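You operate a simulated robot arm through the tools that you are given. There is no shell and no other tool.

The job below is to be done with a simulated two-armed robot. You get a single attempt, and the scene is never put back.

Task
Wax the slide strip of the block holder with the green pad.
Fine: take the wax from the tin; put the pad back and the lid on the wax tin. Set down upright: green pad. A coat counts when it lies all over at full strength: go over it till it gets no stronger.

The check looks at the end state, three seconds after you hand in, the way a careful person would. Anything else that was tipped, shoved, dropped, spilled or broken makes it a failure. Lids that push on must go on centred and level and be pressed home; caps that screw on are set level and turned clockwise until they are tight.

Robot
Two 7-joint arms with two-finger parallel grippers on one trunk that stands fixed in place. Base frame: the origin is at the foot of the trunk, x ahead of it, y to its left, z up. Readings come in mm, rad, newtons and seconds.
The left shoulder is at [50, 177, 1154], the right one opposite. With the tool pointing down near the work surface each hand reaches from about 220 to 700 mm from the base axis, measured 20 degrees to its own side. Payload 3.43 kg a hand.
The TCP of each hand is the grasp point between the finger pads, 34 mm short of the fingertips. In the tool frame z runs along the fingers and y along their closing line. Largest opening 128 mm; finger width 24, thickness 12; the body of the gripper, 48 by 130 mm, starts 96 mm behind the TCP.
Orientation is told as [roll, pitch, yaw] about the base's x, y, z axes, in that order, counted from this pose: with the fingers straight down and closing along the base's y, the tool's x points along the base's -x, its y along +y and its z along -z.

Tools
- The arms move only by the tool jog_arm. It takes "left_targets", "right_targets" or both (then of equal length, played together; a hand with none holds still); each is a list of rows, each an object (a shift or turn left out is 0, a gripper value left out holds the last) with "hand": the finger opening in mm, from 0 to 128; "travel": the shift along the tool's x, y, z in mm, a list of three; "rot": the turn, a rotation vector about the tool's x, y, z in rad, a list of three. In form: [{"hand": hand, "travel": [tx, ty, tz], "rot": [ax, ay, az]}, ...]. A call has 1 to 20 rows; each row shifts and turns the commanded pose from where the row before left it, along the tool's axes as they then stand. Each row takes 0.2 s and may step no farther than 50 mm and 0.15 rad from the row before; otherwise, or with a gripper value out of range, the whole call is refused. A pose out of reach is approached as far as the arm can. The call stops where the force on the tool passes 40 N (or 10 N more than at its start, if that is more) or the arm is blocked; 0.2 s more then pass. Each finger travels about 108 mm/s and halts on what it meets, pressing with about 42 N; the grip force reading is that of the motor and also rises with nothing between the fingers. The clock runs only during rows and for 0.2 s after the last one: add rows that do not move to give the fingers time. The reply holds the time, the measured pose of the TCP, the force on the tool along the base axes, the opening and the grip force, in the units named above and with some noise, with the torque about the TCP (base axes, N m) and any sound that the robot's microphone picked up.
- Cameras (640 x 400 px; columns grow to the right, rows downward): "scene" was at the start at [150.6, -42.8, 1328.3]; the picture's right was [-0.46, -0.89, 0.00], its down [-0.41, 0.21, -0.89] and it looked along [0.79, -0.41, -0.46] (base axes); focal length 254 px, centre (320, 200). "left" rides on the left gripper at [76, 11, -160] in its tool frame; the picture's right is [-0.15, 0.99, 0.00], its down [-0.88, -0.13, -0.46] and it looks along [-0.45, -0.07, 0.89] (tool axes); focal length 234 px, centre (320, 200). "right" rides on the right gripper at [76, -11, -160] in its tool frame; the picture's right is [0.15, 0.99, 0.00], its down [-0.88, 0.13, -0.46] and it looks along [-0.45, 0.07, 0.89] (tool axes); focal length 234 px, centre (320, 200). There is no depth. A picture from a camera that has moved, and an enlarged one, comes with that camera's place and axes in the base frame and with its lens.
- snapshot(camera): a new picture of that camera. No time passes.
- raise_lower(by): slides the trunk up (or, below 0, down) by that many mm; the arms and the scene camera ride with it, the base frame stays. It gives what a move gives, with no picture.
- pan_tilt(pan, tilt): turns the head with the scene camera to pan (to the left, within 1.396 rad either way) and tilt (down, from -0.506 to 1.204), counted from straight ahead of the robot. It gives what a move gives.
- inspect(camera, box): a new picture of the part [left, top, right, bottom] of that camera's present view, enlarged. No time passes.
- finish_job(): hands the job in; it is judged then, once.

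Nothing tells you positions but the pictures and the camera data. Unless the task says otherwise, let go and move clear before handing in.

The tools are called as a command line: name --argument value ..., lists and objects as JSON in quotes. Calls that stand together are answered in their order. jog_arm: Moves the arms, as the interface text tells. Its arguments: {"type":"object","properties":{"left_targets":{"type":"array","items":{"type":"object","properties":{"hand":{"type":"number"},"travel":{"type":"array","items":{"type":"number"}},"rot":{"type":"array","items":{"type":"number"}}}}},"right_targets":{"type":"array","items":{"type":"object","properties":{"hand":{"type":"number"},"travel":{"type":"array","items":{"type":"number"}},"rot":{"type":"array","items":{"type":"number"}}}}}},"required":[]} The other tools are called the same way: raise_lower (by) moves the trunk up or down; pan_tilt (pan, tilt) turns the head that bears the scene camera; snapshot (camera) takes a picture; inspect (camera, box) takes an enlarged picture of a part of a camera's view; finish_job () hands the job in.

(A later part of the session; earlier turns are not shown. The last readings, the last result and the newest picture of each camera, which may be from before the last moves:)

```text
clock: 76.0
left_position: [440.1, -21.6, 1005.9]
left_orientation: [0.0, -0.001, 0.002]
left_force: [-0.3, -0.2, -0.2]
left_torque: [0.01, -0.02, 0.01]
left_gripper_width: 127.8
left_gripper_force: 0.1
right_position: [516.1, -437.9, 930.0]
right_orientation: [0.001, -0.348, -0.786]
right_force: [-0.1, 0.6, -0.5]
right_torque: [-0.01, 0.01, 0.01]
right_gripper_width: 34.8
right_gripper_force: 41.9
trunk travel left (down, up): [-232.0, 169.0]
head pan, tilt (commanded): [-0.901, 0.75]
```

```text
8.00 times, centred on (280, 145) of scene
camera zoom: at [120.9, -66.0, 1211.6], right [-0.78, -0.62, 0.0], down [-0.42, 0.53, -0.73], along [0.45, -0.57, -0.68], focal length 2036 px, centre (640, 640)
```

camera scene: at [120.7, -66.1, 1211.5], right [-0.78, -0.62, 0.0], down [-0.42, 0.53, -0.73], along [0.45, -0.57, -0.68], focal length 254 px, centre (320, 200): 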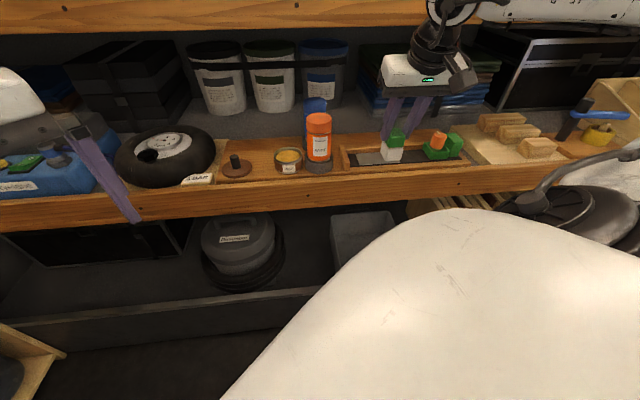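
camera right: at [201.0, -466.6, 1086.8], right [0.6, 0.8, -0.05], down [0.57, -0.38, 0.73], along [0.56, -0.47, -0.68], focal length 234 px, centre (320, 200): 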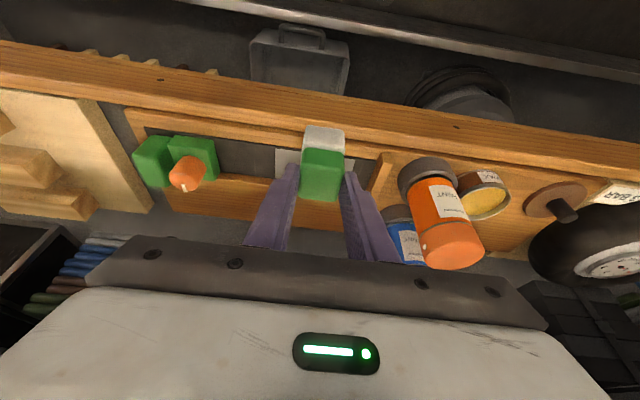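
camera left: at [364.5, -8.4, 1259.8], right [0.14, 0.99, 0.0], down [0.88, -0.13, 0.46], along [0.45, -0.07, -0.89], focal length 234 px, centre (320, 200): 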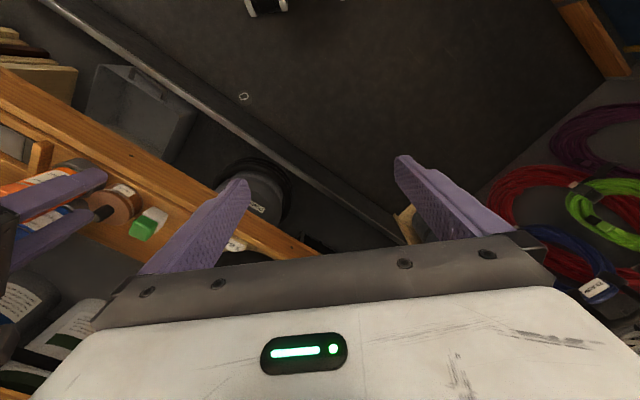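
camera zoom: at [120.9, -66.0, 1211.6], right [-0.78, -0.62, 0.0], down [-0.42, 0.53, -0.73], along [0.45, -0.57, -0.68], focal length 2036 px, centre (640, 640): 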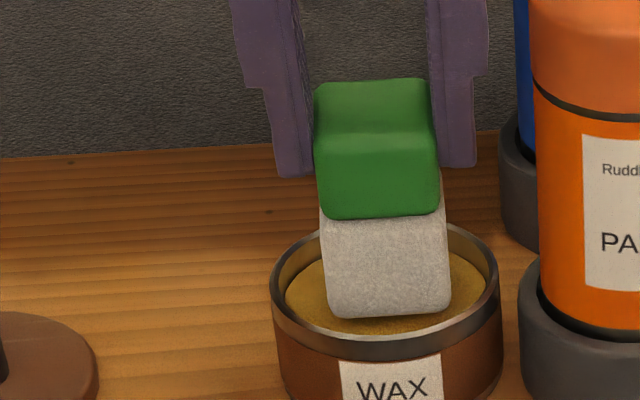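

Well inside the tin. Pressing into the wax and holding.

jog_arm --right_targets '[{"travel": [0.7, 2.5, 1.9]}, {"travel": [0.7, 0, 1.9]}, {"travel": [0.7, 0, 1.9]}, {}]'

jog_arm --right_targets '[{"travel": [0.35, 0, 0.95]}, {}, {}]'

```text
clock: 77.0
left_position: [439.2, -20.1, 1005.5]
left_orientation: [0.0, 0.001, 0.001]
left_force: [0.2, 0.3, -0.1]
left_torque: [-0.01, 0.0, -0.01]
left_gripper_width: 128.0
left_gripper_force: 0.1
right_position: [518.3, -436.2, 926.2]
right_orientation: [0.003, -0.353, -0.785]
right_force: [-0.1, -0.9, 3.3]
right_torque: [-0.11, 0.02, -0.07]
right_gripper_width: 35.0
right_gripper_force: 42.6
trunk travel left (down, up): [-232.0, 169.0]
head pan, tilt (commanded): [-0.901, 0.75]
```

```text
clock: 77.8
left_position: [440.1, -21.2, 1007.6]
left_orientation: [-0.001, -0.003, 0.001]
left_force: [0.3, 0.8, 0.1]
left_torque: [-0.01, 0.01, 0.01]
left_gripper_width: 127.8
left_gripper_force: 0.1
right_position: [519.4, -435.4, 926.5]
right_orientation: [0.0, -0.354, -0.785]
right_force: [1.3, -1.8, 11.8]
right_torque: [-0.16, -0.04, 0.01]
right_gripper_width: 35.0
right_gripper_force: 42.1
trunk travel left (down, up): [-232.0, 169.0]
head pan, tilt (commanded): [-0.901, 0.75]
```

jog_arm --right_targets '[{"travel": [0.35, 0, 0.95]}, {}, {}, {}, {}, {}, {}, {}]'

jog_arm --right_targets '[{"travel": [-1.7, 0, -4.7]}, {"travel": [-5.1, 0, -14.1]}, {"travel": [-6.8, 0, -18.8]}, {}]'

inspect --camera "scene" --box '[220, 90, 348, 170]'

```text
clock: 79.7
left_position: [440.1, -19.5, 1006.6]
left_orientation: [-0.002, -0.002, 0.001]
left_force: [0.2, 1.1, 0.1]
left_torque: [-0.02, -0.02, 0.02]
left_gripper_width: 128.2
left_gripper_force: 0.1
right_position: [517.4, -435.3, 925.7]
right_orientation: [0.002, -0.353, -0.785]
right_force: [5.2, -2.9, 20.4]
right_torque: [-0.27, -0.37, 0.04]
right_gripper_width: 35.0
right_gripper_force: 41.9
trunk travel left (down, up): [-232.0, 169.0]
head pan, tilt (commanded): [-0.901, 0.75]
```

```text
clock: 80.7
left_position: [440.4, -19.6, 1006.4]
left_orientation: [0.0, 0.001, 0.001]
left_force: [0.7, 0.4, 0.1]
left_torque: [0.01, 0.02, 0.01]
left_gripper_width: 128.3
left_gripper_force: 0.0
right_position: [519.2, -436.2, 962.6]
right_orientation: [-0.001, -0.349, -0.786]
right_force: [0.5, 0.2, 0.1]
right_torque: [0.0, 0.02, 0.0]
right_gripper_width: 34.9
right_gripper_force: 41.9
trunk travel left (down, up): [-232.0, 169.0]
head pan, tilt (commanded): [-0.901, 0.75]
```

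```text
5.00 times, centred on (284, 130) of scene
camera zoom: at [120.8, -66.0, 1211.5], right [-0.78, -0.62, 0.0], down [-0.42, 0.53, -0.73], along [0.45, -0.57, -0.68], focal length 1272 px, centre (500, 550)
```

zoom: 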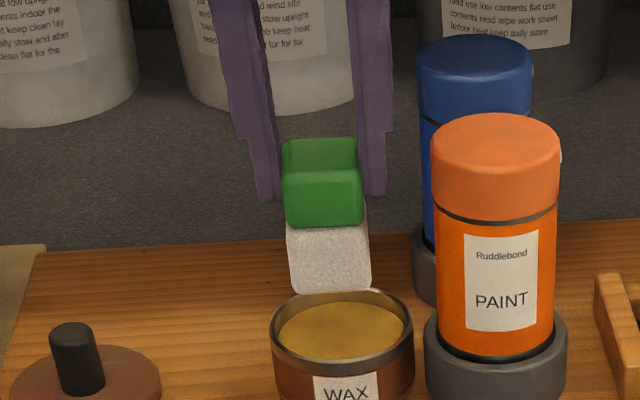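

Now back to the strip's left end, near edge, by the same front route.

jog_arm --right_targets '[{"travel": [36.7, 0, -13.3]}, {"travel": [36.7, 0, -13.3]}, {"travel": [0, -46, 0]}, {"travel": [0, -46, 0]}, {"travel": [0, -46, 0]}, {"travel": [0, -46, 0]}, {"travel": [-28.7, 0, 10.4]}, {"travel": [-28.7, 0, 10.4]}, {"travel": [9.4, 0, 25.8]}, {"travel": [8.7, 0, 24.0]}, {}]'

inspect --camera "right" --box '[160, 60, 400, 210]'

inspect --camera "scene" --box '[330, 130, 410, 180]'

```text
clock: 83.0
left_position: [440.6, -19.8, 1007.5]
left_orientation: [0.0, 0.0, 0.004]
left_force: [-0.6, 0.3, 0.3]
left_torque: [0.02, 0.01, 0.02]
left_gripper_width: 128.0
left_gripper_force: 0.0
right_position: [376.6, -552.9, 911.8]
right_orientation: [0.001, -0.351, -0.786]
right_force: [-0.1, -1.0, -0.7]
right_torque: [0.04, 0.0, 0.01]
right_gripper_width: 34.9
right_gripper_force: 41.7
trunk travel left (down, up): [-232.0, 169.0]
head pan, tilt (commanded): [-0.901, 0.75]
```

```text
2.67 times, centred on (280, 135) of right
camera zoom: at [279.9, -471.3, 1034.4], right [0.6, 0.8, -0.05], down [0.57, -0.38, 0.73], along [0.56, -0.47, -0.68], focal length 624 px, centre (427, 373)
```

zoom: 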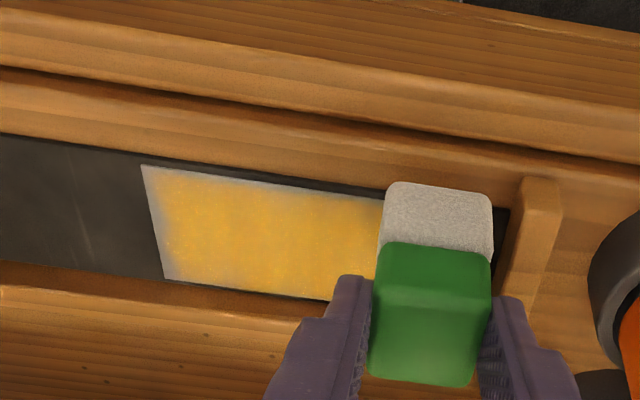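

```text
8.00 times, centred on (370, 155) of scene
camera zoom: at [120.8, -66.0, 1211.6], right [-0.78, -0.62, 0.0], down [-0.42, 0.53, -0.73], along [0.45, -0.57, -0.68], focal length 2036 px, centre (-80, 560)
```

zoom: 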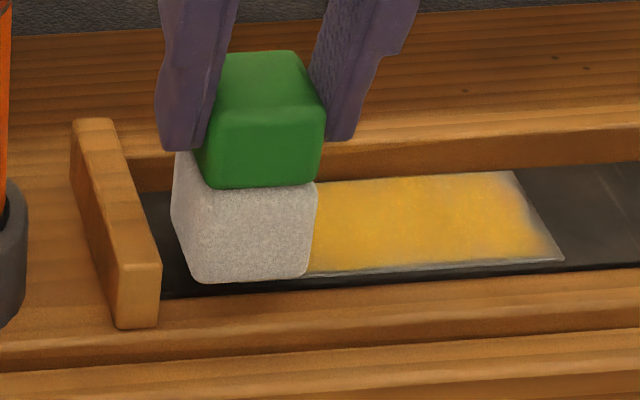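

jog_arm --right_targets '[{"travel": [3.1, 0, 8.5]}, {"travel": [0.7, 0, 1.9]}, {}]'

jog_arm --right_targets '[{"travel": [0.35, 0, 0.95]}, {}]'

```text
clock: 83.8
left_position: [439.3, -21.5, 1005.8]
left_orientation: [0.0, 0.0, 0.002]
left_force: [-0.7, -0.8, -0.1]
left_torque: [-0.02, 0.01, -0.01]
left_gripper_width: 128.1
left_gripper_force: 0.1
right_position: [376.4, -554.2, 900.4]
right_orientation: [0.0, -0.351, -0.784]
right_force: [0.4, 0.7, 3.2]
right_torque: [0.02, -0.07, 0.0]
right_gripper_width: 35.1
right_gripper_force: 42.9
trunk travel left (down, up): [-232.0, 169.0]
head pan, tilt (commanded): [-0.901, 0.75]
```

```text
clock: 84.5
left_position: [439.8, -19.0, 1006.8]
left_orientation: [0.001, -0.001, 0.0]
left_force: [-0.3, 0.7, -0.4]
left_torque: [0.0, -0.01, 0.0]
left_gripper_width: 128.1
left_gripper_force: 0.1
right_position: [376.8, -552.6, 900.1]
right_orientation: [0.002, -0.352, -0.785]
right_force: [0.3, 0.7, 7.4]
right_torque: [0.02, -0.01, 0.01]
right_gripper_width: 35.1
right_gripper_force: 41.6
trunk travel left (down, up): [-232.0, 169.0]
head pan, tilt (commanded): [-0.901, 0.75]
```

Good contact. Rubbing across the left end with fresh wax.

jog_arm --right_targets '[{"travel": [-7.6, 0, 3.2]}, {"travel": [-7.8, 0, 2.84]}, {"travel": [-7.8, 0, 2.84]}, {"travel": [-3.8, 0, 1.38]}, {"travel": [3.8, 0, -1.38]}, {"travel": [7.8, 0, -2.84]}, {"travel": [7.8, 0, -2.84]}, {"travel": [7.8, 0, -2.84]}, {"travel": [-7.8, 0, 2.84]}, {"travel": [-7.8, 0, 2.84]}, {"travel": [-7.8, 0, 2.84]}, {"travel": [-3.8, 0, 1.38]}, {"travel": [3.8, 0, -1.38]}, {"travel": [7.8, 0, -2.84]}, {"travel": [7.8, 0, -2.84]}, {"travel": [7.8, 0, -2.84]}, {}]'

jog_arm --right_targets '[{"travel": [0, -8, 0]}, {"travel": [0, -8, 0]}, {"travel": [0, -8, 0]}, {"travel": [0, -8, 0]}, {"travel": [0, -8, 0]}, {"travel": [0, -8, 0]}, {"travel": [0, -8, 0]}, {"travel": [0, -8, 0]}, {"travel": [0, -8, 0]}, {"travel": [0, -8, 0]}, {"travel": [0, -8, 0]}, {"travel": [0, -8, 0]}, {"travel": [0, -8, 0]}, {"travel": [0, -8, 0]}, {}]'

inspect --camera "scene" --box '[330, 130, 410, 180]'

inspect --camera "right" --box '[260, 80, 500, 230]'

```text
clock: 88.0
left_position: [439.2, -19.5, 1006.1]
left_orientation: [-0.002, -0.001, 0.003]
left_force: [0.8, 0.4, 0.6]
left_torque: [0.02, 0.0, 0.03]
left_gripper_width: 127.9
left_gripper_force: 0.1
right_position: [376.4, -552.8, 899.9]
right_orientation: [-0.001, -0.35, -0.787]
right_force: [2.7, -1.9, 7.6]
right_torque: [-0.28, -0.23, -0.02]
right_gripper_width: 34.9
right_gripper_force: 41.4
trunk travel left (down, up): [-232.0, 169.0]
head pan, tilt (commanded): [-0.901, 0.75]
```

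```text
clock: 91.2
left_position: [439.7, -18.4, 1006.4]
left_orientation: [-0.002, -0.001, 0.001]
left_force: [-0.5, 0.1, -0.3]
left_torque: [0.0, 0.03, 0.02]
left_gripper_width: 127.9
left_gripper_force: 0.0
right_position: [297.0, -631.5, 899.3]
right_orientation: [0.0, -0.35, -0.784]
right_force: [1.8, 2.9, 9.7]
right_torque: [0.03, -0.19, 0.01]
right_gripper_width: 34.8
right_gripper_force: 41.5
trunk travel left (down, up): [-232.0, 169.0]
head pan, tilt (commanded): [-0.901, 0.75]
```

```text
8.00 times, centred on (370, 155) of scene
camera zoom: at [120.5, -64.9, 1211.7], right [-0.78, -0.62, 0.0], down [-0.42, 0.53, -0.73], along [0.45, -0.57, -0.68], focal length 2036 px, centre (-80, 560)
```

zoom: 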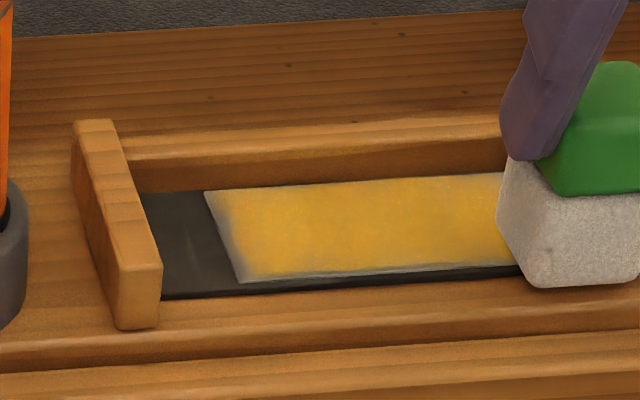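

```text
2.67 times, centred on (380, 155) of right
camera zoom: at [200.7, -550.2, 1023.5], right [0.6, 0.8, -0.05], down [0.57, -0.38, 0.73], along [0.56, -0.47, -0.68], focal length 624 px, centre (160, 320)
```

zoom: 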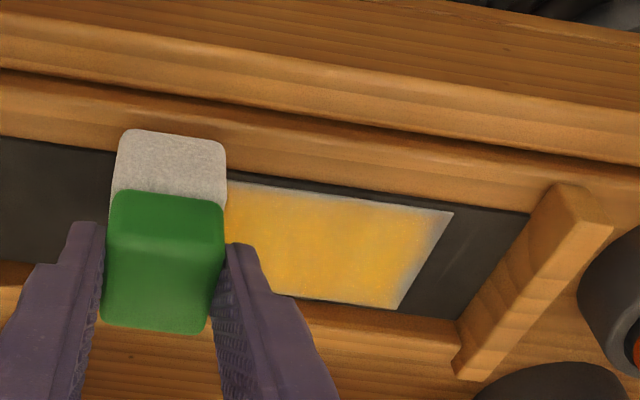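

I'll look closer at the left edge to see whether the band is changing.

inspect --camera "scene" --box '[350, 145, 398, 175]'

inspect --camera "right" --box '[340, 140, 436, 200]'

```text
13.33 times, centred on (374, 160) of scene
camera zoom: at [120.5, -64.9, 1211.7], right [-0.78, -0.62, 0.0], down [-0.42, 0.53, -0.73], along [0.45, -0.57, -0.68], focal length 3393 px, centre (-400, 733)
```

zoom: 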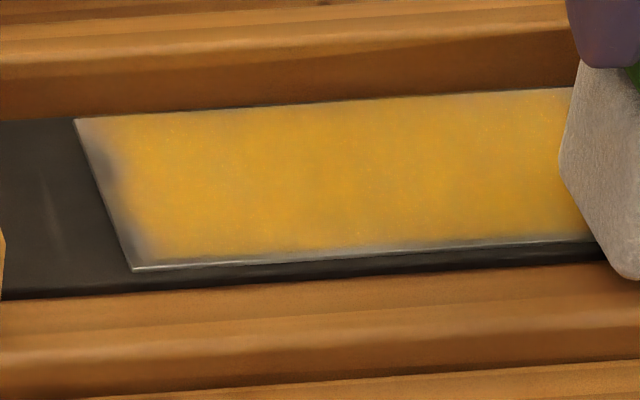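

```text
6.67 times, centred on (388, 170) of right
camera zoom: at [200.7, -550.2, 1023.5], right [0.6, 0.8, -0.05], down [0.57, -0.38, 0.73], along [0.56, -0.47, -0.68], focal length 1561 px, centre (-133, 400)
```

zoom: 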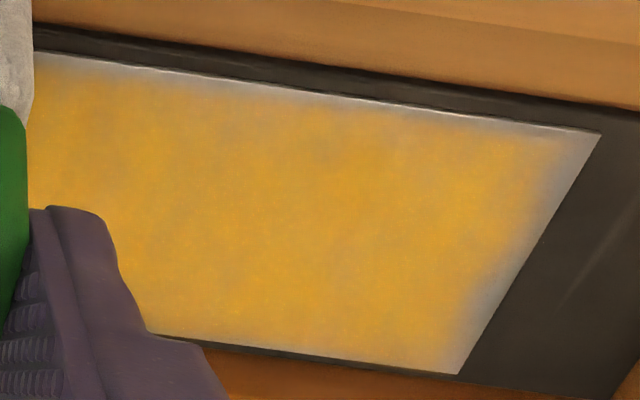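

The middle is saturated; I'll rub the right end with fresh wax, then sweep left along the far edge.

jog_arm --right_targets '[{"travel": [-7.7, 4, 3.1]}, {"travel": [-7.8, 0, 2.84]}, {"travel": [-7.8, 0, 2.84]}, {"travel": [-3.8, 0, 1.38]}, {"travel": [3.8, 0, -1.38]}, {"travel": [7.8, 4, -2.84]}, {"travel": [7.8, 0, -2.84]}, {"travel": [7.8, 0, -2.84]}, {"travel": [-7.8, 4, 2.84]}, {"travel": [-7.8, 0, 2.84]}, {"travel": [-7.8, 0, 2.84]}, {"travel": [-3.8, 0, 1.38]}, {}]'

jog_arm --right_targets '[{"travel": [-0.9, 8, 0.35]}, {"travel": [0, 8, 0]}, {"travel": [0, 8, 0]}, {"travel": [0, 8, 0]}, {"travel": [0, 8, 0]}, {"travel": [0, 8, 0]}, {"travel": [0, 8, 0]}, {"travel": [0, 8, 0]}, {"travel": [0, 8, 0]}, {"travel": [0, 8, 0]}, {"travel": [0, 8, 0]}, {"travel": [0, 8, 0]}, {}]'

inspect --camera "right" --box '[160, 60, 400, 210]'

inspect --camera "scene" --box '[350, 140, 414, 180]'

```text
clock: 94.0
left_position: [437.7, -17.5, 1006.5]
left_orientation: [-0.002, 0.0, 0.002]
left_force: [-1.0, 0.5, 0.0]
left_torque: [0.03, 0.0, -0.02]
left_gripper_width: 127.7
left_gripper_force: 0.1
right_position: [325.8, -644.1, 900.1]
right_orientation: [0.0, -0.354, -0.786]
right_force: [-3.6, 3.7, 13.7]
right_torque: [0.23, 0.21, 0.03]
right_gripper_width: 34.8
right_gripper_force: 41.4
trunk travel left (down, up): [-232.0, 169.0]
head pan, tilt (commanded): [-0.901, 0.75]
```

```text
clock: 96.8
left_position: [439.4, -20.4, 1005.9]
left_orientation: [-0.001, -0.002, 0.003]
left_force: [-0.4, -0.4, -0.3]
left_torque: [0.02, 0.01, -0.01]
left_gripper_width: 128.2
left_gripper_force: 0.0
right_position: [394.8, -576.0, 899.2]
right_orientation: [0.002, -0.352, -0.785]
right_force: [-4.3, -2.4, 10.5]
right_torque: [-0.19, 0.08, -0.06]
right_gripper_width: 34.9
right_gripper_force: 41.9
trunk travel left (down, up): [-232.0, 169.0]
head pan, tilt (commanded): [-0.901, 0.75]
```

```text
2.67 times, centred on (280, 135) of right
camera zoom: at [297.5, -495.0, 1023.2], right [0.6, 0.8, -0.05], down [0.57, -0.38, 0.73], along [0.56, -0.47, -0.68], focal length 624 px, centre (427, 373)
```

zoom: 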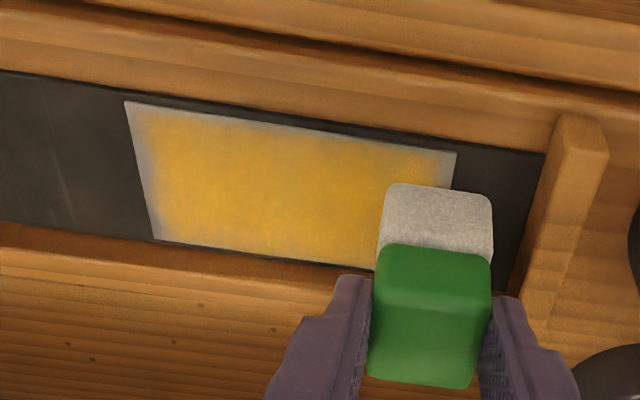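

```text
10.00 times, centred on (382, 160) of scene
camera zoom: at [119.8, -65.2, 1211.7], right [-0.78, -0.62, 0.0], down [-0.42, 0.53, -0.73], along [0.46, -0.57, -0.68], focal length 2544 px, centre (-300, 600)
```

zoom: 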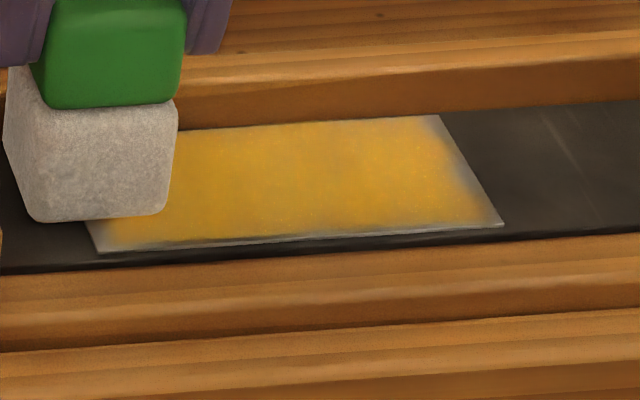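

inspect --camera "right" --box '[196, 90, 292, 150]'

inspect --camera "scene" --box '[376, 148, 408, 168]'

```text
6.67 times, centred on (244, 120) of right
camera zoom: at [297.5, -495.0, 1023.2], right [0.6, 0.8, -0.05], down [0.57, -0.38, 0.73], along [0.56, -0.47, -0.68], focal length 1561 px, centre (827, 733)
```

zoom: 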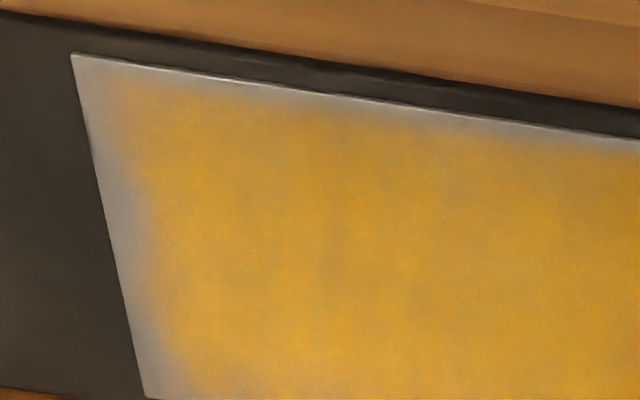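

```text
16.00 times, centred on (392, 158) of scene
camera zoom: at [119.8, -65.2, 1211.7], right [-0.78, -0.62, 0.0], down [-0.42, 0.53, -0.73], along [0.46, -0.57, -0.68], focal length 4071 px, centre (-832, 872)
```

zoom: 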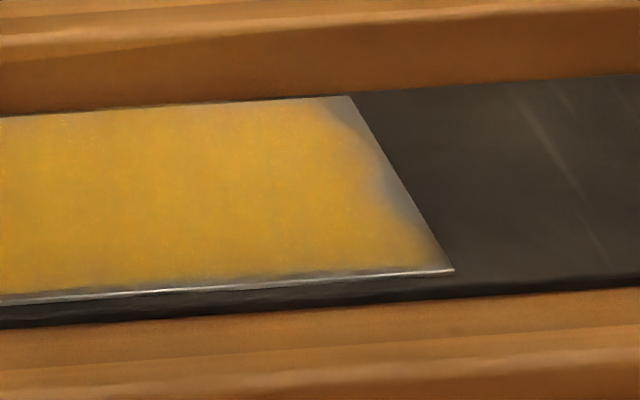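

I'll test whether these bands are real: another near-edge sweep and right-end strokes with less overhang, then compare against this picture.

jog_arm --right_targets '[{"travel": [7.0, 0, -2.4]}, {"travel": [7.0, 0, -2.4]}, {"travel": [7.0, 0, -2.45]}, {"travel": [0, -8, 0]}, {"travel": [0, -8, 0]}, {"travel": [0, -8, 0]}, {"travel": [0, -8, 0]}, {"travel": [0, -8, 0]}, {"travel": [0, -8, 0]}, {"travel": [0, -8, 0]}, {"travel": [0, -8, 0]}, {"travel": [0, -8, 0]}, {"travel": [0, -8, 0]}, {"travel": [0, -8, 0]}, {"travel": [0, -8, 0]}, {}]'

jog_arm --right_targets '[{"travel": [-7.0, 0, 2.6]}, {"travel": [-7.0, 0, 2.57]}, {"travel": [-7.0, 0, 2.57]}, {"travel": [7.0, 0, -2.57]}, {"travel": [7.0, 0, -2.57]}, {"travel": [7.0, 0, -2.57]}, {"travel": [-7.0, 0, 2.57]}, {"travel": [-7.0, 0, 2.57]}, {"travel": [-7.0, 0, 2.57]}, {"travel": [0, 6, 0]}, {"travel": [7.0, 0, -2.57]}, {"travel": [7.0, 0, -2.57]}, {"travel": [7.0, 0, -2.57]}, {"travel": [0, 8, 0]}, {"travel": [0, 8, 0]}, {"travel": [0, 8, 0]}, {"travel": [0, 8, 0]}, {"travel": [0, 8, 0]}, {}]'

inspect --camera "scene" --box '[376, 148, 408, 168]'

inspect --camera "scene" --box '[350, 140, 414, 180]'

```text
clock: 100.2
left_position: [440.5, -21.2, 1006.8]
left_orientation: [-0.001, -0.001, 0.002]
left_force: [-0.1, 0.8, 0.1]
left_torque: [-0.02, 0.0, -0.02]
left_gripper_width: 127.9
left_gripper_force: 0.2
right_position: [311.1, -628.6, 901.2]
right_orientation: [0.001, -0.352, -0.785]
right_force: [2.6, 1.8, 9.2]
right_torque: [0.04, -0.19, 0.04]
right_gripper_width: 35.2
right_gripper_force: 41.5
trunk travel left (down, up): [-232.0, 169.0]
head pan, tilt (commanded): [-0.901, 0.75]
```

```text
clock: 104.2
left_position: [439.8, -19.6, 1006.0]
left_orientation: [-0.001, 0.001, 0.001]
left_force: [0.6, 0.3, 0.6]
left_torque: [0.01, -0.07, -0.01]
left_gripper_width: 127.8
left_gripper_force: 0.0
right_position: [343.9, -595.2, 899.0]
right_orientation: [-0.002, -0.351, -0.786]
right_force: [-1.7, -2.9, 10.1]
right_torque: [-0.22, 0.04, -0.07]
right_gripper_width: 35.2
right_gripper_force: 42.0
trunk travel left (down, up): [-232.0, 169.0]
head pan, tilt (commanded): [-0.901, 0.75]
```

```text
16.00 times, centred on (392, 158) of scene
camera zoom: at [120.0, -65.2, 1211.7], right [-0.78, -0.62, 0.0], down [-0.42, 0.53, -0.73], along [0.46, -0.57, -0.68], focal length 4071 px, centre (-832, 872)
```

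zoom: 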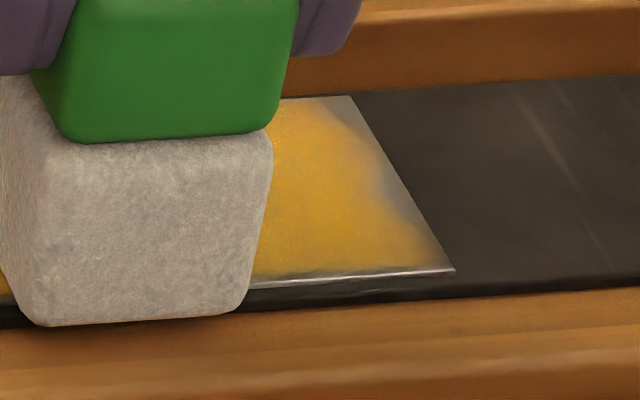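

```text
10.00 times, centred on (382, 160) of scene
camera zoom: at [120.0, -65.2, 1211.7], right [-0.78, -0.62, 0.0], down [-0.42, 0.53, -0.73], along [0.46, -0.57, -0.68], focal length 2544 px, centre (-300, 600)
```

zoom: 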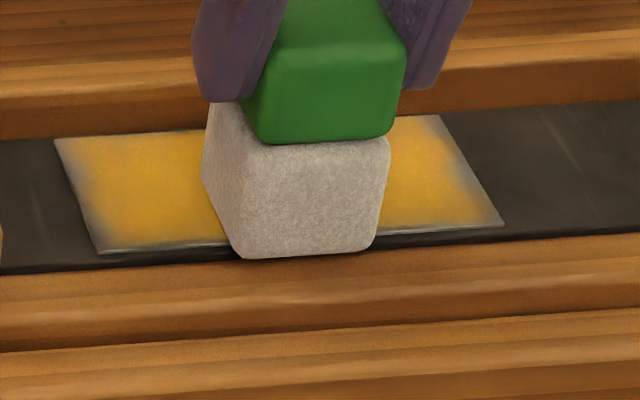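

Right-edge band looks unchanged, so it may be how the coat is drawn, or the pad is dry again. I'll re-dip to be sure, then go over everything once more and compare.

jog_arm --right_targets '[{"travel": [-10.6, 0, -29.2]}, {"travel": [-10.6, 0, -29.2]}, {"travel": [31.5, 0, -11.5]}, {"travel": [31.5, 0, -11.5]}, {"travel": [0, 47.3, 0]}, {"travel": [0, 47.3, 0]}, {"travel": [0, 47.3, 0]}, {"travel": [0, 47.3, 0]}, {"travel": [0, 47.3, 0]}, {"travel": [-36.9, 0, 13.4]}, {"travel": [-36.9, 0, 13.4]}, {}]'

inspect --camera "scene" --box '[350, 140, 414, 180]'

inspect --camera "right" --box '[200, 60, 440, 210]'

inspect --camera "scene" --box '[376, 148, 408, 168]'

inspect --camera "scene" --box '[352, 150, 384, 170]'

```text
clock: 106.8
left_position: [440.0, -20.3, 1006.2]
left_orientation: [0.0, 0.001, 0.003]
left_force: [0.9, -0.5, -0.7]
left_torque: [0.02, 0.02, 0.0]
left_gripper_width: 128.1
left_gripper_force: 0.0
right_position: [519.4, -438.1, 960.4]
right_orientation: [0.0, -0.351, -0.785]
right_force: [0.4, 0.2, -1.4]
right_torque: [0.02, 0.05, 0.01]
right_gripper_width: 34.9
right_gripper_force: 42.4
trunk travel left (down, up): [-232.0, 169.0]
head pan, tilt (commanded): [-0.901, 0.75]
```

```text
10.00 times, centred on (382, 160) of scene
camera zoom: at [120.9, -65.9, 1211.6], right [-0.78, -0.62, 0.0], down [-0.42, 0.53, -0.73], along [0.45, -0.57, -0.68], focal length 2544 px, centre (-300, 600)
```

zoom: 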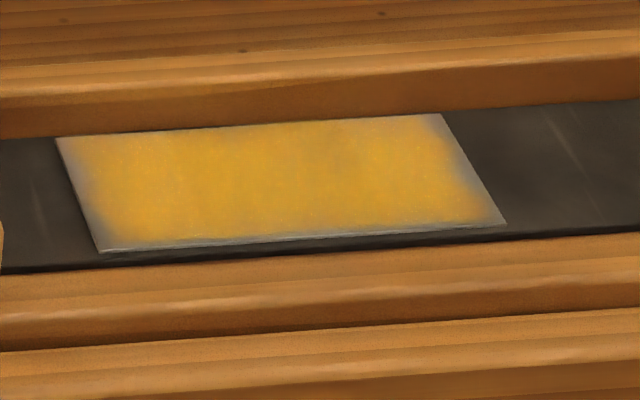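

```text
2.67 times, centred on (320, 135) of right
camera zoom: at [422.3, -355.7, 1083.1], right [0.6, 0.8, -0.05], down [0.57, -0.38, 0.73], along [0.56, -0.47, -0.68], focal length 624 px, centre (320, 373)
```

zoom: 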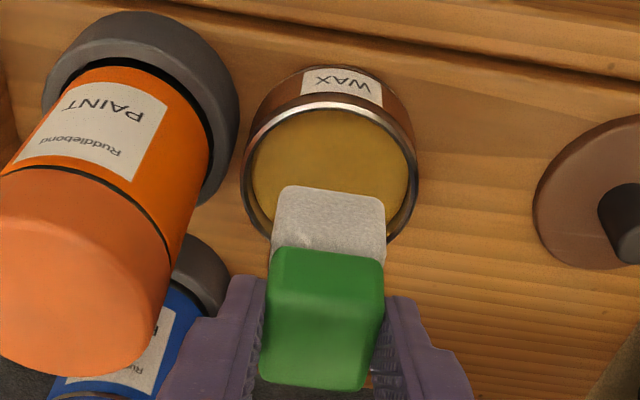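

```text
16.00 times, centred on (392, 158) of scene
camera zoom: at [120.9, -65.9, 1211.6], right [-0.78, -0.62, 0.0], down [-0.42, 0.53, -0.73], along [0.45, -0.57, -0.68], focal length 4071 px, centre (-832, 872)
```

zoom: 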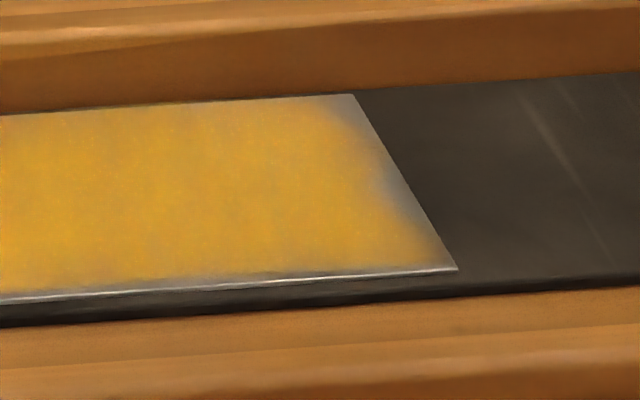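

```text
16.00 times, centred on (368, 160) of scene
camera zoom: at [120.9, -65.9, 1211.6], right [-0.78, -0.62, 0.0], down [-0.42, 0.53, -0.73], along [0.45, -0.57, -0.68], focal length 4071 px, centre (-448, 840)
```

zoom: 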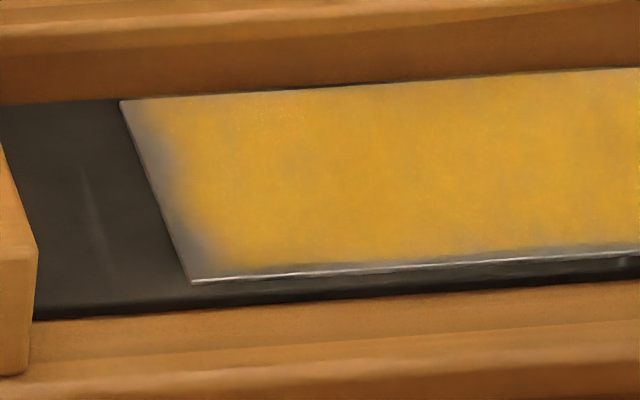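

I now have clean reference views of both ends. Dipping a third time.

jog_arm --right_targets '[{"travel": [6.4, 1.0, 14.7]}, {"travel": [6.4, 0, 14.7]}, {"travel": [0.7, 0, 1.9]}, {}]'

jog_arm --right_targets '[{"travel": [0.7, 0, 1.9]}, {"travel": [0.35, 0, 0.95]}, {}]'

```text
clock: 107.8
left_position: [441.0, -20.4, 1006.7]
left_orientation: [-0.002, 0.001, 0.003]
left_force: [-0.2, -0.5, -0.7]
left_torque: [-0.02, -0.02, 0.02]
left_gripper_width: 128.2
left_gripper_force: 0.0
right_position: [517.1, -436.0, 925.9]
right_orientation: [-0.002, -0.349, -0.786]
right_force: [0.3, -0.7, 0.3]
right_torque: [0.0, 0.01, -0.02]
right_gripper_width: 34.8
right_gripper_force: 42.4
trunk travel left (down, up): [-232.0, 169.0]
head pan, tilt (commanded): [-0.901, 0.75]
```

```text
clock: 108.7
left_position: [439.9, -20.0, 1006.3]
left_orientation: [0.001, -0.001, 0.004]
left_force: [0.4, 0.1, 0.1]
left_torque: [0.0, 0.04, 0.02]
left_gripper_width: 128.0
left_gripper_force: 0.0
right_position: [519.8, -435.7, 924.0]
right_orientation: [0.003, -0.353, -0.786]
right_force: [-0.5, 0.2, 5.8]
right_torque: [0.02, 0.08, 0.01]
right_gripper_width: 34.8
right_gripper_force: 41.8
trunk travel left (down, up): [-232.0, 169.0]
head pan, tilt (commanded): [-0.901, 0.75]
```

jog_arm --right_targets '[{"travel": [0.6, 0, 1.7]}, {}, {}, {}, {}, {}, {}, {}, {}, {}]'

jog_arm --right_targets '[{"travel": [-1.7, 0, -4.7]}, {"travel": [-5.1, 0, -14.1]}, {"travel": [-6.8, 0, -18.8]}, {}]'

inspect --camera "scene" --box '[220, 90, 348, 170]'

```text
clock: 110.8
left_position: [440.0, -18.8, 1007.1]
left_orientation: [-0.001, -0.002, 0.002]
left_force: [0.1, 0.4, -0.4]
left_torque: [-0.01, -0.01, 0.01]
left_gripper_width: 128.0
left_gripper_force: 0.0
right_position: [518.2, -435.1, 922.9]
right_orientation: [0.003, -0.354, -0.787]
right_force: [4.0, -3.1, 22.1]
right_torque: [-0.33, -0.26, 0.04]
right_gripper_width: 34.8
right_gripper_force: 42.3
trunk travel left (down, up): [-232.0, 169.0]
head pan, tilt (commanded): [-0.901, 0.75]
```

```text
clock: 111.8
left_position: [439.9, -20.0, 1007.3]
left_orientation: [0.001, 0.0, 0.001]
left_force: [-0.6, 0.7, 0.5]
left_torque: [-0.01, -0.02, 0.0]
left_gripper_width: 128.1
left_gripper_force: 0.0
right_position: [516.9, -435.7, 960.4]
right_orientation: [-0.004, -0.35, -0.785]
right_force: [0.8, -1.0, 0.0]
right_torque: [0.01, 0.05, 0.03]
right_gripper_width: 35.0
right_gripper_force: 42.0
trunk travel left (down, up): [-232.0, 169.0]
head pan, tilt (commanded): [-0.901, 0.75]
```

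```text
5.00 times, centred on (284, 130) of scene
camera zoom: at [120.8, -66.0, 1211.5], right [-0.78, -0.62, 0.0], down [-0.42, 0.53, -0.73], along [0.45, -0.57, -0.68], focal length 1272 px, centre (500, 550)
```

zoom: 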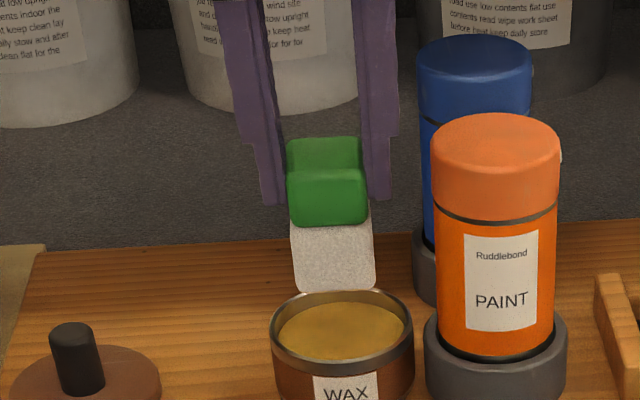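

Now to the strip's right end, this time with the pad's edge flush with the strip's end rather than overhanging.

jog_arm --right_targets '[{"travel": [35.7, 0, -13]}, {"travel": [35.7, 0, -13]}, {"travel": [0, -45.6, 0]}, {"travel": [0, -45.6, 0]}, {"travel": [0, -45.6, 0]}, {"travel": [0, -45.6, 0]}, {"travel": [0, -45.6, 0]}, {"travel": [0, -45.6, 0]}, {"travel": [-34.8, 0, 12.7]}, {"travel": [-34.8, 0, 12.7]}, {"travel": [8.5, 0, 23.5]}, {"travel": [8.5, 0, 23.5]}, {}]'

jog_arm --right_targets '[{"travel": [3.1, 0, 8.5]}, {"travel": [0.7, 0, 1.9]}, {}]'

inspect --camera "scene" --box '[350, 130, 430, 180]'

inspect --camera "right" --box '[200, 80, 440, 230]'

```text
clock: 114.7
left_position: [440.8, -20.2, 1005.9]
left_orientation: [0.0, -0.001, 0.001]
left_force: [-0.1, 0.2, -0.4]
left_torque: [0.0, -0.04, 0.01]
left_gripper_width: 128.0
left_gripper_force: 0.1
right_position: [324.3, -626.1, 909.1]
right_orientation: [0.0, -0.35, -0.785]
right_force: [0.1, 1.3, -0.7]
right_torque: [0.01, 0.0, -0.01]
right_gripper_width: 34.9
right_gripper_force: 42.5
trunk travel left (down, up): [-232.0, 169.0]
head pan, tilt (commanded): [-0.901, 0.75]
```

```text
clock: 115.5
left_position: [440.6, -19.4, 1005.4]
left_orientation: [-0.001, 0.0, 0.0]
left_force: [-0.2, 0.0, -0.1]
left_torque: [-0.01, 0.02, 0.02]
left_gripper_width: 127.8
left_gripper_force: 0.0
right_position: [323.6, -627.0, 898.7]
right_orientation: [-0.001, -0.349, -0.786]
right_force: [0.2, 0.8, 0.0]
right_torque: [-0.01, -0.01, 0.0]
right_gripper_width: 34.7
right_gripper_force: 42.1
trunk travel left (down, up): [-232.0, 169.0]
head pan, tilt (commanded): [-0.901, 0.75]
```

```text
8.00 times, centred on (390, 155) of scene
camera zoom: at [120.8, -66.1, 1211.5], right [-0.78, -0.62, 0.0], down [-0.42, 0.53, -0.73], along [0.45, -0.57, -0.68], focal length 2036 px, centre (-240, 560)
```

zoom: 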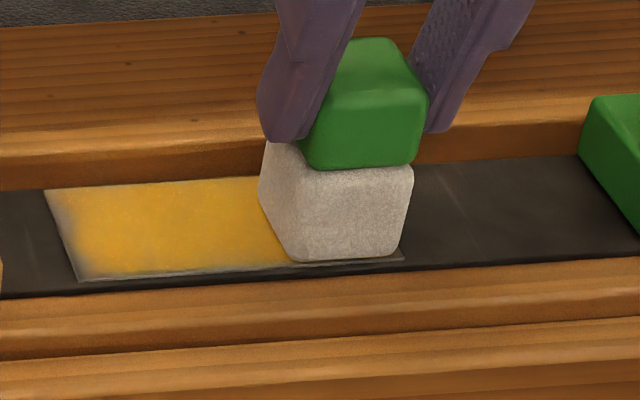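

```text
2.67 times, centred on (320, 155) of right
camera zoom: at [227.1, -545.3, 1022.2], right [0.6, 0.8, -0.05], down [0.57, -0.38, 0.73], along [0.56, -0.47, -0.68], focal length 624 px, centre (320, 320)
```

zoom: 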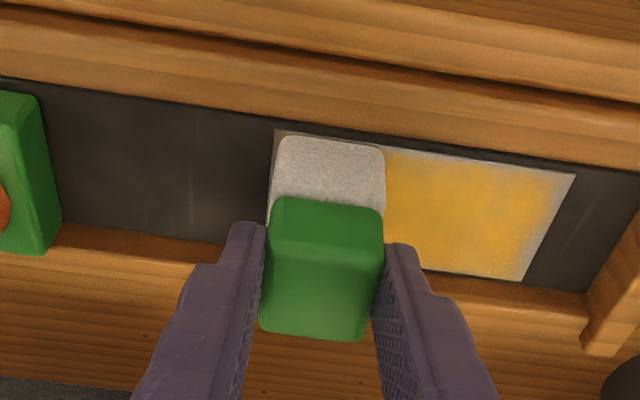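

jog_arm --right_targets '[{"travel": [0.7, 0, 1.9]}, {}]'

jog_arm --right_targets '[{"travel": [0.5, 0, 1.4]}, {}]'

```text
clock: 116.0
left_position: [440.6, -20.7, 1005.8]
left_orientation: [-0.001, -0.001, 0.002]
left_force: [-0.2, -0.8, -0.2]
left_torque: [0.03, 0.0, -0.01]
left_gripper_width: 127.9
left_gripper_force: 0.0
right_position: [323.3, -627.2, 899.4]
right_orientation: [0.0, -0.351, -0.787]
right_force: [-0.7, -0.4, 3.5]
right_torque: [0.02, 0.07, -0.01]
right_gripper_width: 35.0
right_gripper_force: 42.3
trunk travel left (down, up): [-232.0, 169.0]
head pan, tilt (commanded): [-0.901, 0.75]
```

```text
clock: 116.7
left_position: [438.9, -19.9, 1006.1]
left_orientation: [0.0, -0.001, 0.002]
left_force: [-0.2, -0.5, 0.3]
left_torque: [0.03, -0.01, 0.01]
left_gripper_width: 128.2
left_gripper_force: 0.0
right_position: [324.2, -626.8, 898.5]
right_orientation: [0.0, -0.354, -0.784]
right_force: [-2.3, 0.7, 11.6]
right_torque: [0.11, 0.21, 0.0]
right_gripper_width: 35.0
right_gripper_force: 42.6
trunk travel left (down, up): [-232.0, 169.0]
head pan, tilt (commanded): [-0.901, 0.75]
```

jog_arm --right_targets '[{"travel": [-3.3, 0, 1.2]}, {"travel": [-3.3, 0, 1.2]}, {"travel": [-3.3, 0, 1.2]}, {"travel": [-3.3, 0, 1.2]}, {"travel": [3.3, -2, -1.2]}, {"travel": [3.3, 0, -1.2]}, {"travel": [3.3, 0, -1.2]}, {"travel": [3.3, 0, -1.2]}, {"travel": [2.8, 0, -1.02]}, {"travel": [-2.8, -2, 1.02]}, {"travel": [-3.3, 0, 1.2]}, {"travel": [-3.3, 0, 1.2]}, {"travel": [-3.3, 0, 1.2]}, {"travel": [-3.3, 0, 1.2]}, {"travel": [3.3, 0, -1.2]}, {"travel": [3.3, 0, -1.2]}, {"travel": [3.3, 0, -1.2]}, {"travel": [3.3, 0, -1.2]}, {}]'

jog_arm --right_targets '[{"travel": [0, 8, 0]}, {"travel": [0, 8, 0]}, {"travel": [0, 8, 0]}, {"travel": [0, 8, 0]}, {"travel": [0, 8, 0]}, {"travel": [0, 8, 0]}, {}]'

inspect --camera "scene" --box '[376, 148, 408, 168]'

inspect --camera "right" --box '[196, 90, 292, 150]'

```text
clock: 120.7
left_position: [439.7, -19.7, 1006.1]
left_orientation: [-0.001, 0.001, 0.002]
left_force: [-1.2, -0.5, 0.3]
left_torque: [0.0, 0.01, 0.02]
left_gripper_width: 127.8
left_gripper_force: 0.1
right_position: [320.5, -630.2, 898.2]
right_orientation: [0.0, -0.353, -0.785]
right_force: [3.0, -1.7, 11.2]
right_torque: [-0.22, -0.26, 0.01]
right_gripper_width: 35.0
right_gripper_force: 41.8
trunk travel left (down, up): [-232.0, 169.0]
head pan, tilt (commanded): [-0.901, 0.75]
```

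```text
clock: 122.2
left_position: [439.6, -20.2, 1006.3]
left_orientation: [-0.001, 0.001, 0.002]
left_force: [-0.9, -1.0, -0.3]
left_torque: [-0.01, 0.0, 0.01]
left_gripper_width: 128.1
left_gripper_force: 0.1
right_position: [352.1, -596.9, 898.4]
right_orientation: [0.001, -0.351, -0.785]
right_force: [-3.1, -2.0, 9.0]
right_torque: [-0.19, 0.04, -0.02]
right_gripper_width: 35.1
right_gripper_force: 41.7
trunk travel left (down, up): [-232.0, 169.0]
head pan, tilt (commanded): [-0.901, 0.75]
```

```text
16.00 times, centred on (392, 158) of scene
camera zoom: at [120.1, -65.4, 1211.7], right [-0.78, -0.62, 0.0], down [-0.42, 0.53, -0.73], along [0.46, -0.57, -0.68], focal length 4071 px, centre (-832, 872)
```

zoom: 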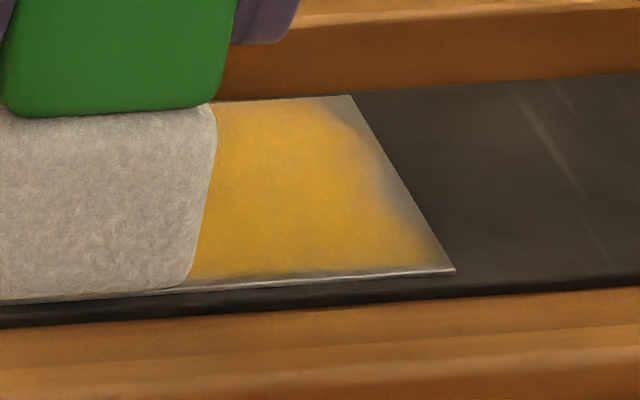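

```text
6.67 times, centred on (244, 120) of right
camera zoom: at [256.4, -514.4, 1021.3], right [0.6, 0.8, -0.05], down [0.57, -0.38, 0.73], along [0.56, -0.47, -0.68], focal length 1561 px, centre (827, 733)
```

zoom: 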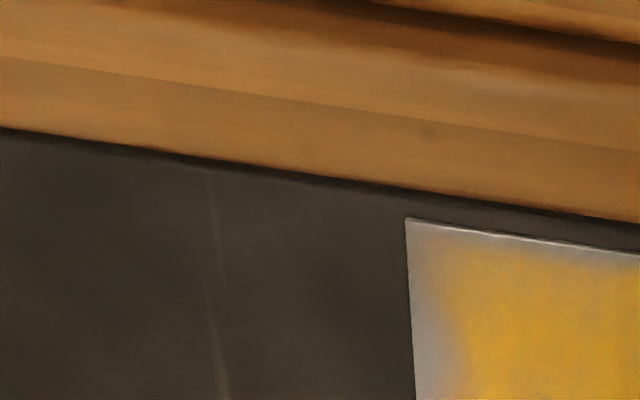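

The right-edge band is identical despite fresh wax and different rubbing, so it's just how the coat's border is drawn. I'll make one more full set of passes over everything for certainty and compare with the reference.

jog_arm --right_targets '[{"travel": [0, 8, 0]}, {"travel": [0, 8, 0]}, {"travel": [0, 8, 0]}, {"travel": [0, 8, 0]}, {"travel": [0, 8, 0]}, {"travel": [-6.6, 0, 2.4]}, {"travel": [-6.6, 0, 2.4]}, {"travel": [0, -8, 0]}, {"travel": [0, -8, 0]}, {"travel": [0, -8, 0]}, {"travel": [0, -8, 0]}, {"travel": [0, -8, 0]}, {"travel": [0, -8, 0]}, {"travel": [0, -8, 0]}, {"travel": [0, -8, 0]}, {"travel": [0, -8, 0]}, {"travel": [0, -8, 0]}, {"travel": [0, -8, 0]}, {"travel": [0, -8, 0]}, {}]'

jog_arm --right_targets '[{"travel": [6.6, 0, -2.3]}, {"travel": [6.6, 0, -2.3]}, {"travel": [6.6, 0, -2.3]}, {"travel": [0, 8, 0]}, {"travel": [0, 8, 0]}, {"travel": [0, 8, 0]}, {"travel": [0, 8, 0]}, {"travel": [0, 8, 0]}, {"travel": [0, 8, 0]}, {"travel": [0, 8, 0]}, {"travel": [0, 8, 0]}, {"travel": [0, 8, 0]}, {"travel": [0, 8, 0]}, {"travel": [0, 8, 0]}, {"travel": [0, 8, 0]}, {}]'

inspect --camera "right" --box '[160, 60, 400, 210]'

```text
clock: 126.5
left_position: [440.6, -20.6, 1005.6]
left_orientation: [-0.003, 0.0, 0.003]
left_force: [0.0, 0.9, -0.3]
left_torque: [0.04, -0.01, 0.04]
left_gripper_width: 128.1
left_gripper_force: 0.1
right_position: [325.4, -648.0, 897.2]
right_orientation: [0.002, -0.351, -0.784]
right_force: [1.0, 1.6, 5.3]
right_torque: [0.09, -0.1, 0.04]
right_gripper_width: 34.6
right_gripper_force: 42.0
trunk travel left (down, up): [-232.0, 169.0]
head pan, tilt (commanded): [-0.901, 0.75]
```

```text
clock: 129.8
left_position: [439.7, -19.5, 1006.2]
left_orientation: [-0.002, -0.003, 0.002]
left_force: [-0.9, -0.2, -0.1]
left_torque: [-0.01, 0.01, -0.02]
left_gripper_width: 127.8
left_gripper_force: 0.1
right_position: [378.7, -564.1, 897.6]
right_orientation: [-0.001, -0.353, -0.784]
right_force: [-2.3, -4.1, 13.5]
right_torque: [-0.2, 0.11, 0.0]
right_gripper_width: 34.9
right_gripper_force: 42.2
trunk travel left (down, up): [-232.0, 169.0]
head pan, tilt (commanded): [-0.901, 0.75]
```

```text
2.67 times, centred on (280, 135) of right
camera zoom: at [281.2, -481.5, 1020.6], right [0.6, 0.8, -0.05], down [0.56, -0.38, 0.73], along [0.56, -0.47, -0.68], focal length 624 px, centre (427, 373)
```

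zoom: 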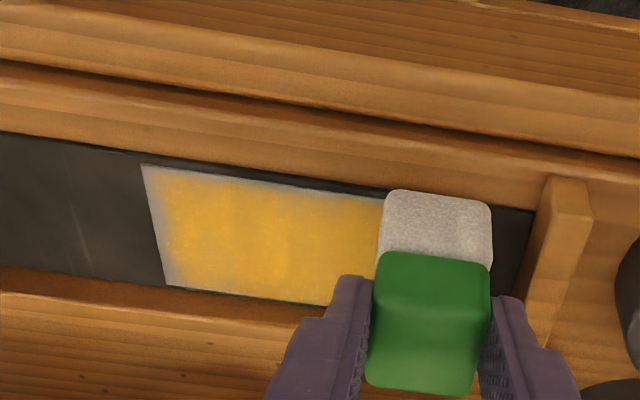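

A few strokes across the left end as well, then lift and compare with the reference pictures.

jog_arm --right_targets '[{"travel": [-6.6, 0, 2.4]}, {"travel": [-6.6, 0, 2.4]}, {"travel": [-6.6, 0, 2.4]}, {"travel": [6.6, -4, -2.4]}, {"travel": [6.6, 0, -2.4]}, {"travel": [6.6, 0, -2.4]}, {"travel": [-6.6, -4, 2.4]}, {"travel": [-6.6, 0, 2.4]}, {"travel": [-6.6, 0, 2.4]}, {"travel": [6.6, -4, -2.4]}, {"travel": [6.6, 0, -2.4]}, {"travel": [6.6, 0, -2.4]}, {"travel": [0, -3, 0]}, {}]'

jog_arm --right_targets '[{"travel": [-10.6, 0, -29.2]}, {"travel": [-10.6, 0, -29.2]}, {"travel": [31.5, 0, -11.5]}, {"travel": [31.5, 0, -11.5]}, {"travel": [0, 44, 0]}, {"travel": [0, 44, 0]}, {"travel": [0, 44, 0]}, {}]'

inspect --camera "scene" --box '[350, 140, 414, 180]'

inspect --camera "scene" --box '[376, 148, 408, 168]'

inspect --camera "scene" --box '[352, 150, 384, 170]'

```text
clock: 132.8
left_position: [441.3, -20.0, 1006.8]
left_orientation: [-0.002, 0.001, 0.002]
left_force: [-0.6, -0.8, 0.4]
left_torque: [0.03, -0.01, 0.01]
left_gripper_width: 128.2
left_gripper_force: 0.0
right_position: [368.5, -574.0, 897.4]
right_orientation: [0.0, -0.35, -0.784]
right_force: [2.2, 1.5, 6.7]
right_torque: [-0.02, -0.16, 0.04]
right_gripper_width: 34.9
right_gripper_force: 42.3
trunk travel left (down, up): [-232.0, 169.0]
head pan, tilt (commanded): [-0.901, 0.75]
```

```text
clock: 134.7
left_position: [440.3, -19.7, 1005.4]
left_orientation: [0.001, -0.001, 0.001]
left_force: [-0.1, 1.0, 0.2]
left_torque: [0.01, 0.02, 0.02]
left_gripper_width: 128.1
left_gripper_force: 0.0
right_position: [413.5, -434.6, 960.5]
right_orientation: [0.0, -0.35, -0.786]
right_force: [0.4, 0.1, -0.1]
right_torque: [0.01, 0.02, 0.04]
right_gripper_width: 35.0
right_gripper_force: 42.2
trunk travel left (down, up): [-232.0, 169.0]
head pan, tilt (commanded): [-0.901, 0.75]
```

```text
10.00 times, centred on (382, 160) of scene
camera zoom: at [121.0, -66.0, 1211.5], right [-0.78, -0.62, 0.0], down [-0.42, 0.53, -0.73], along [0.45, -0.57, -0.68], focal length 2544 px, centre (-300, 600)
```

zoom: 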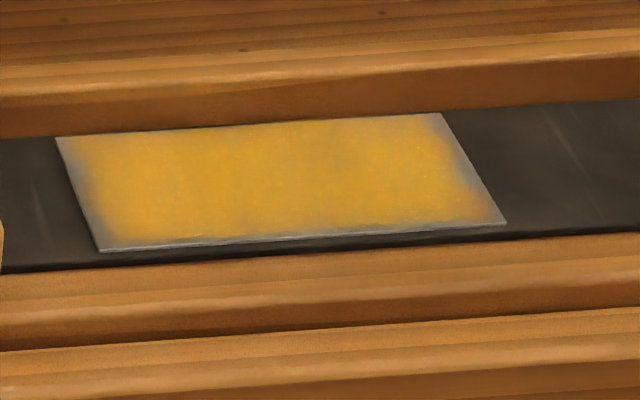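

```text
16.00 times, centred on (392, 158) of scene
camera zoom: at [121.0, -66.0, 1211.5], right [-0.78, -0.62, 0.0], down [-0.42, 0.53, -0.73], along [0.45, -0.57, -0.68], focal length 4071 px, centre (-832, 872)
```

zoom: 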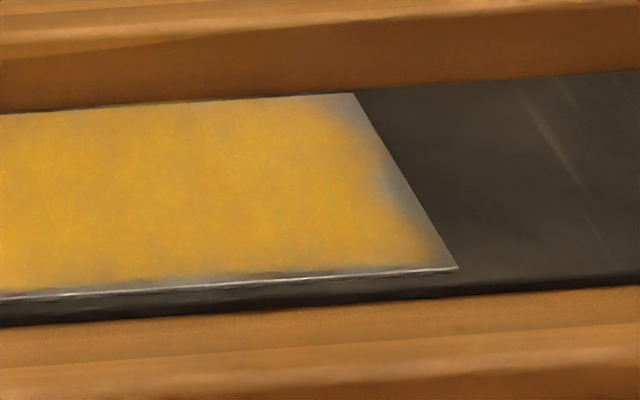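

```text
16.00 times, centred on (368, 160) of scene
camera zoom: at [121.0, -66.0, 1211.5], right [-0.78, -0.62, 0.0], down [-0.42, 0.53, -0.73], along [0.45, -0.57, -0.68], focal length 4071 px, centre (-448, 840)
```

zoom: 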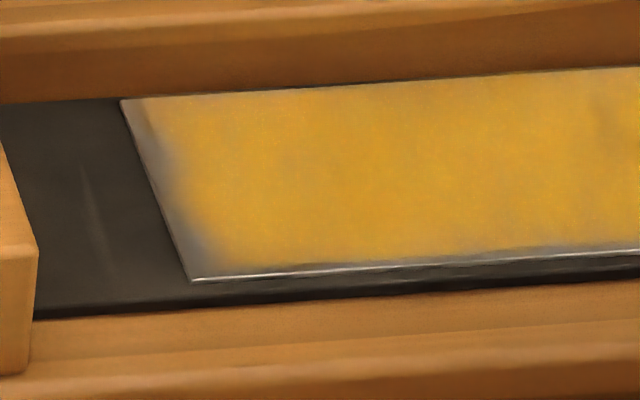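

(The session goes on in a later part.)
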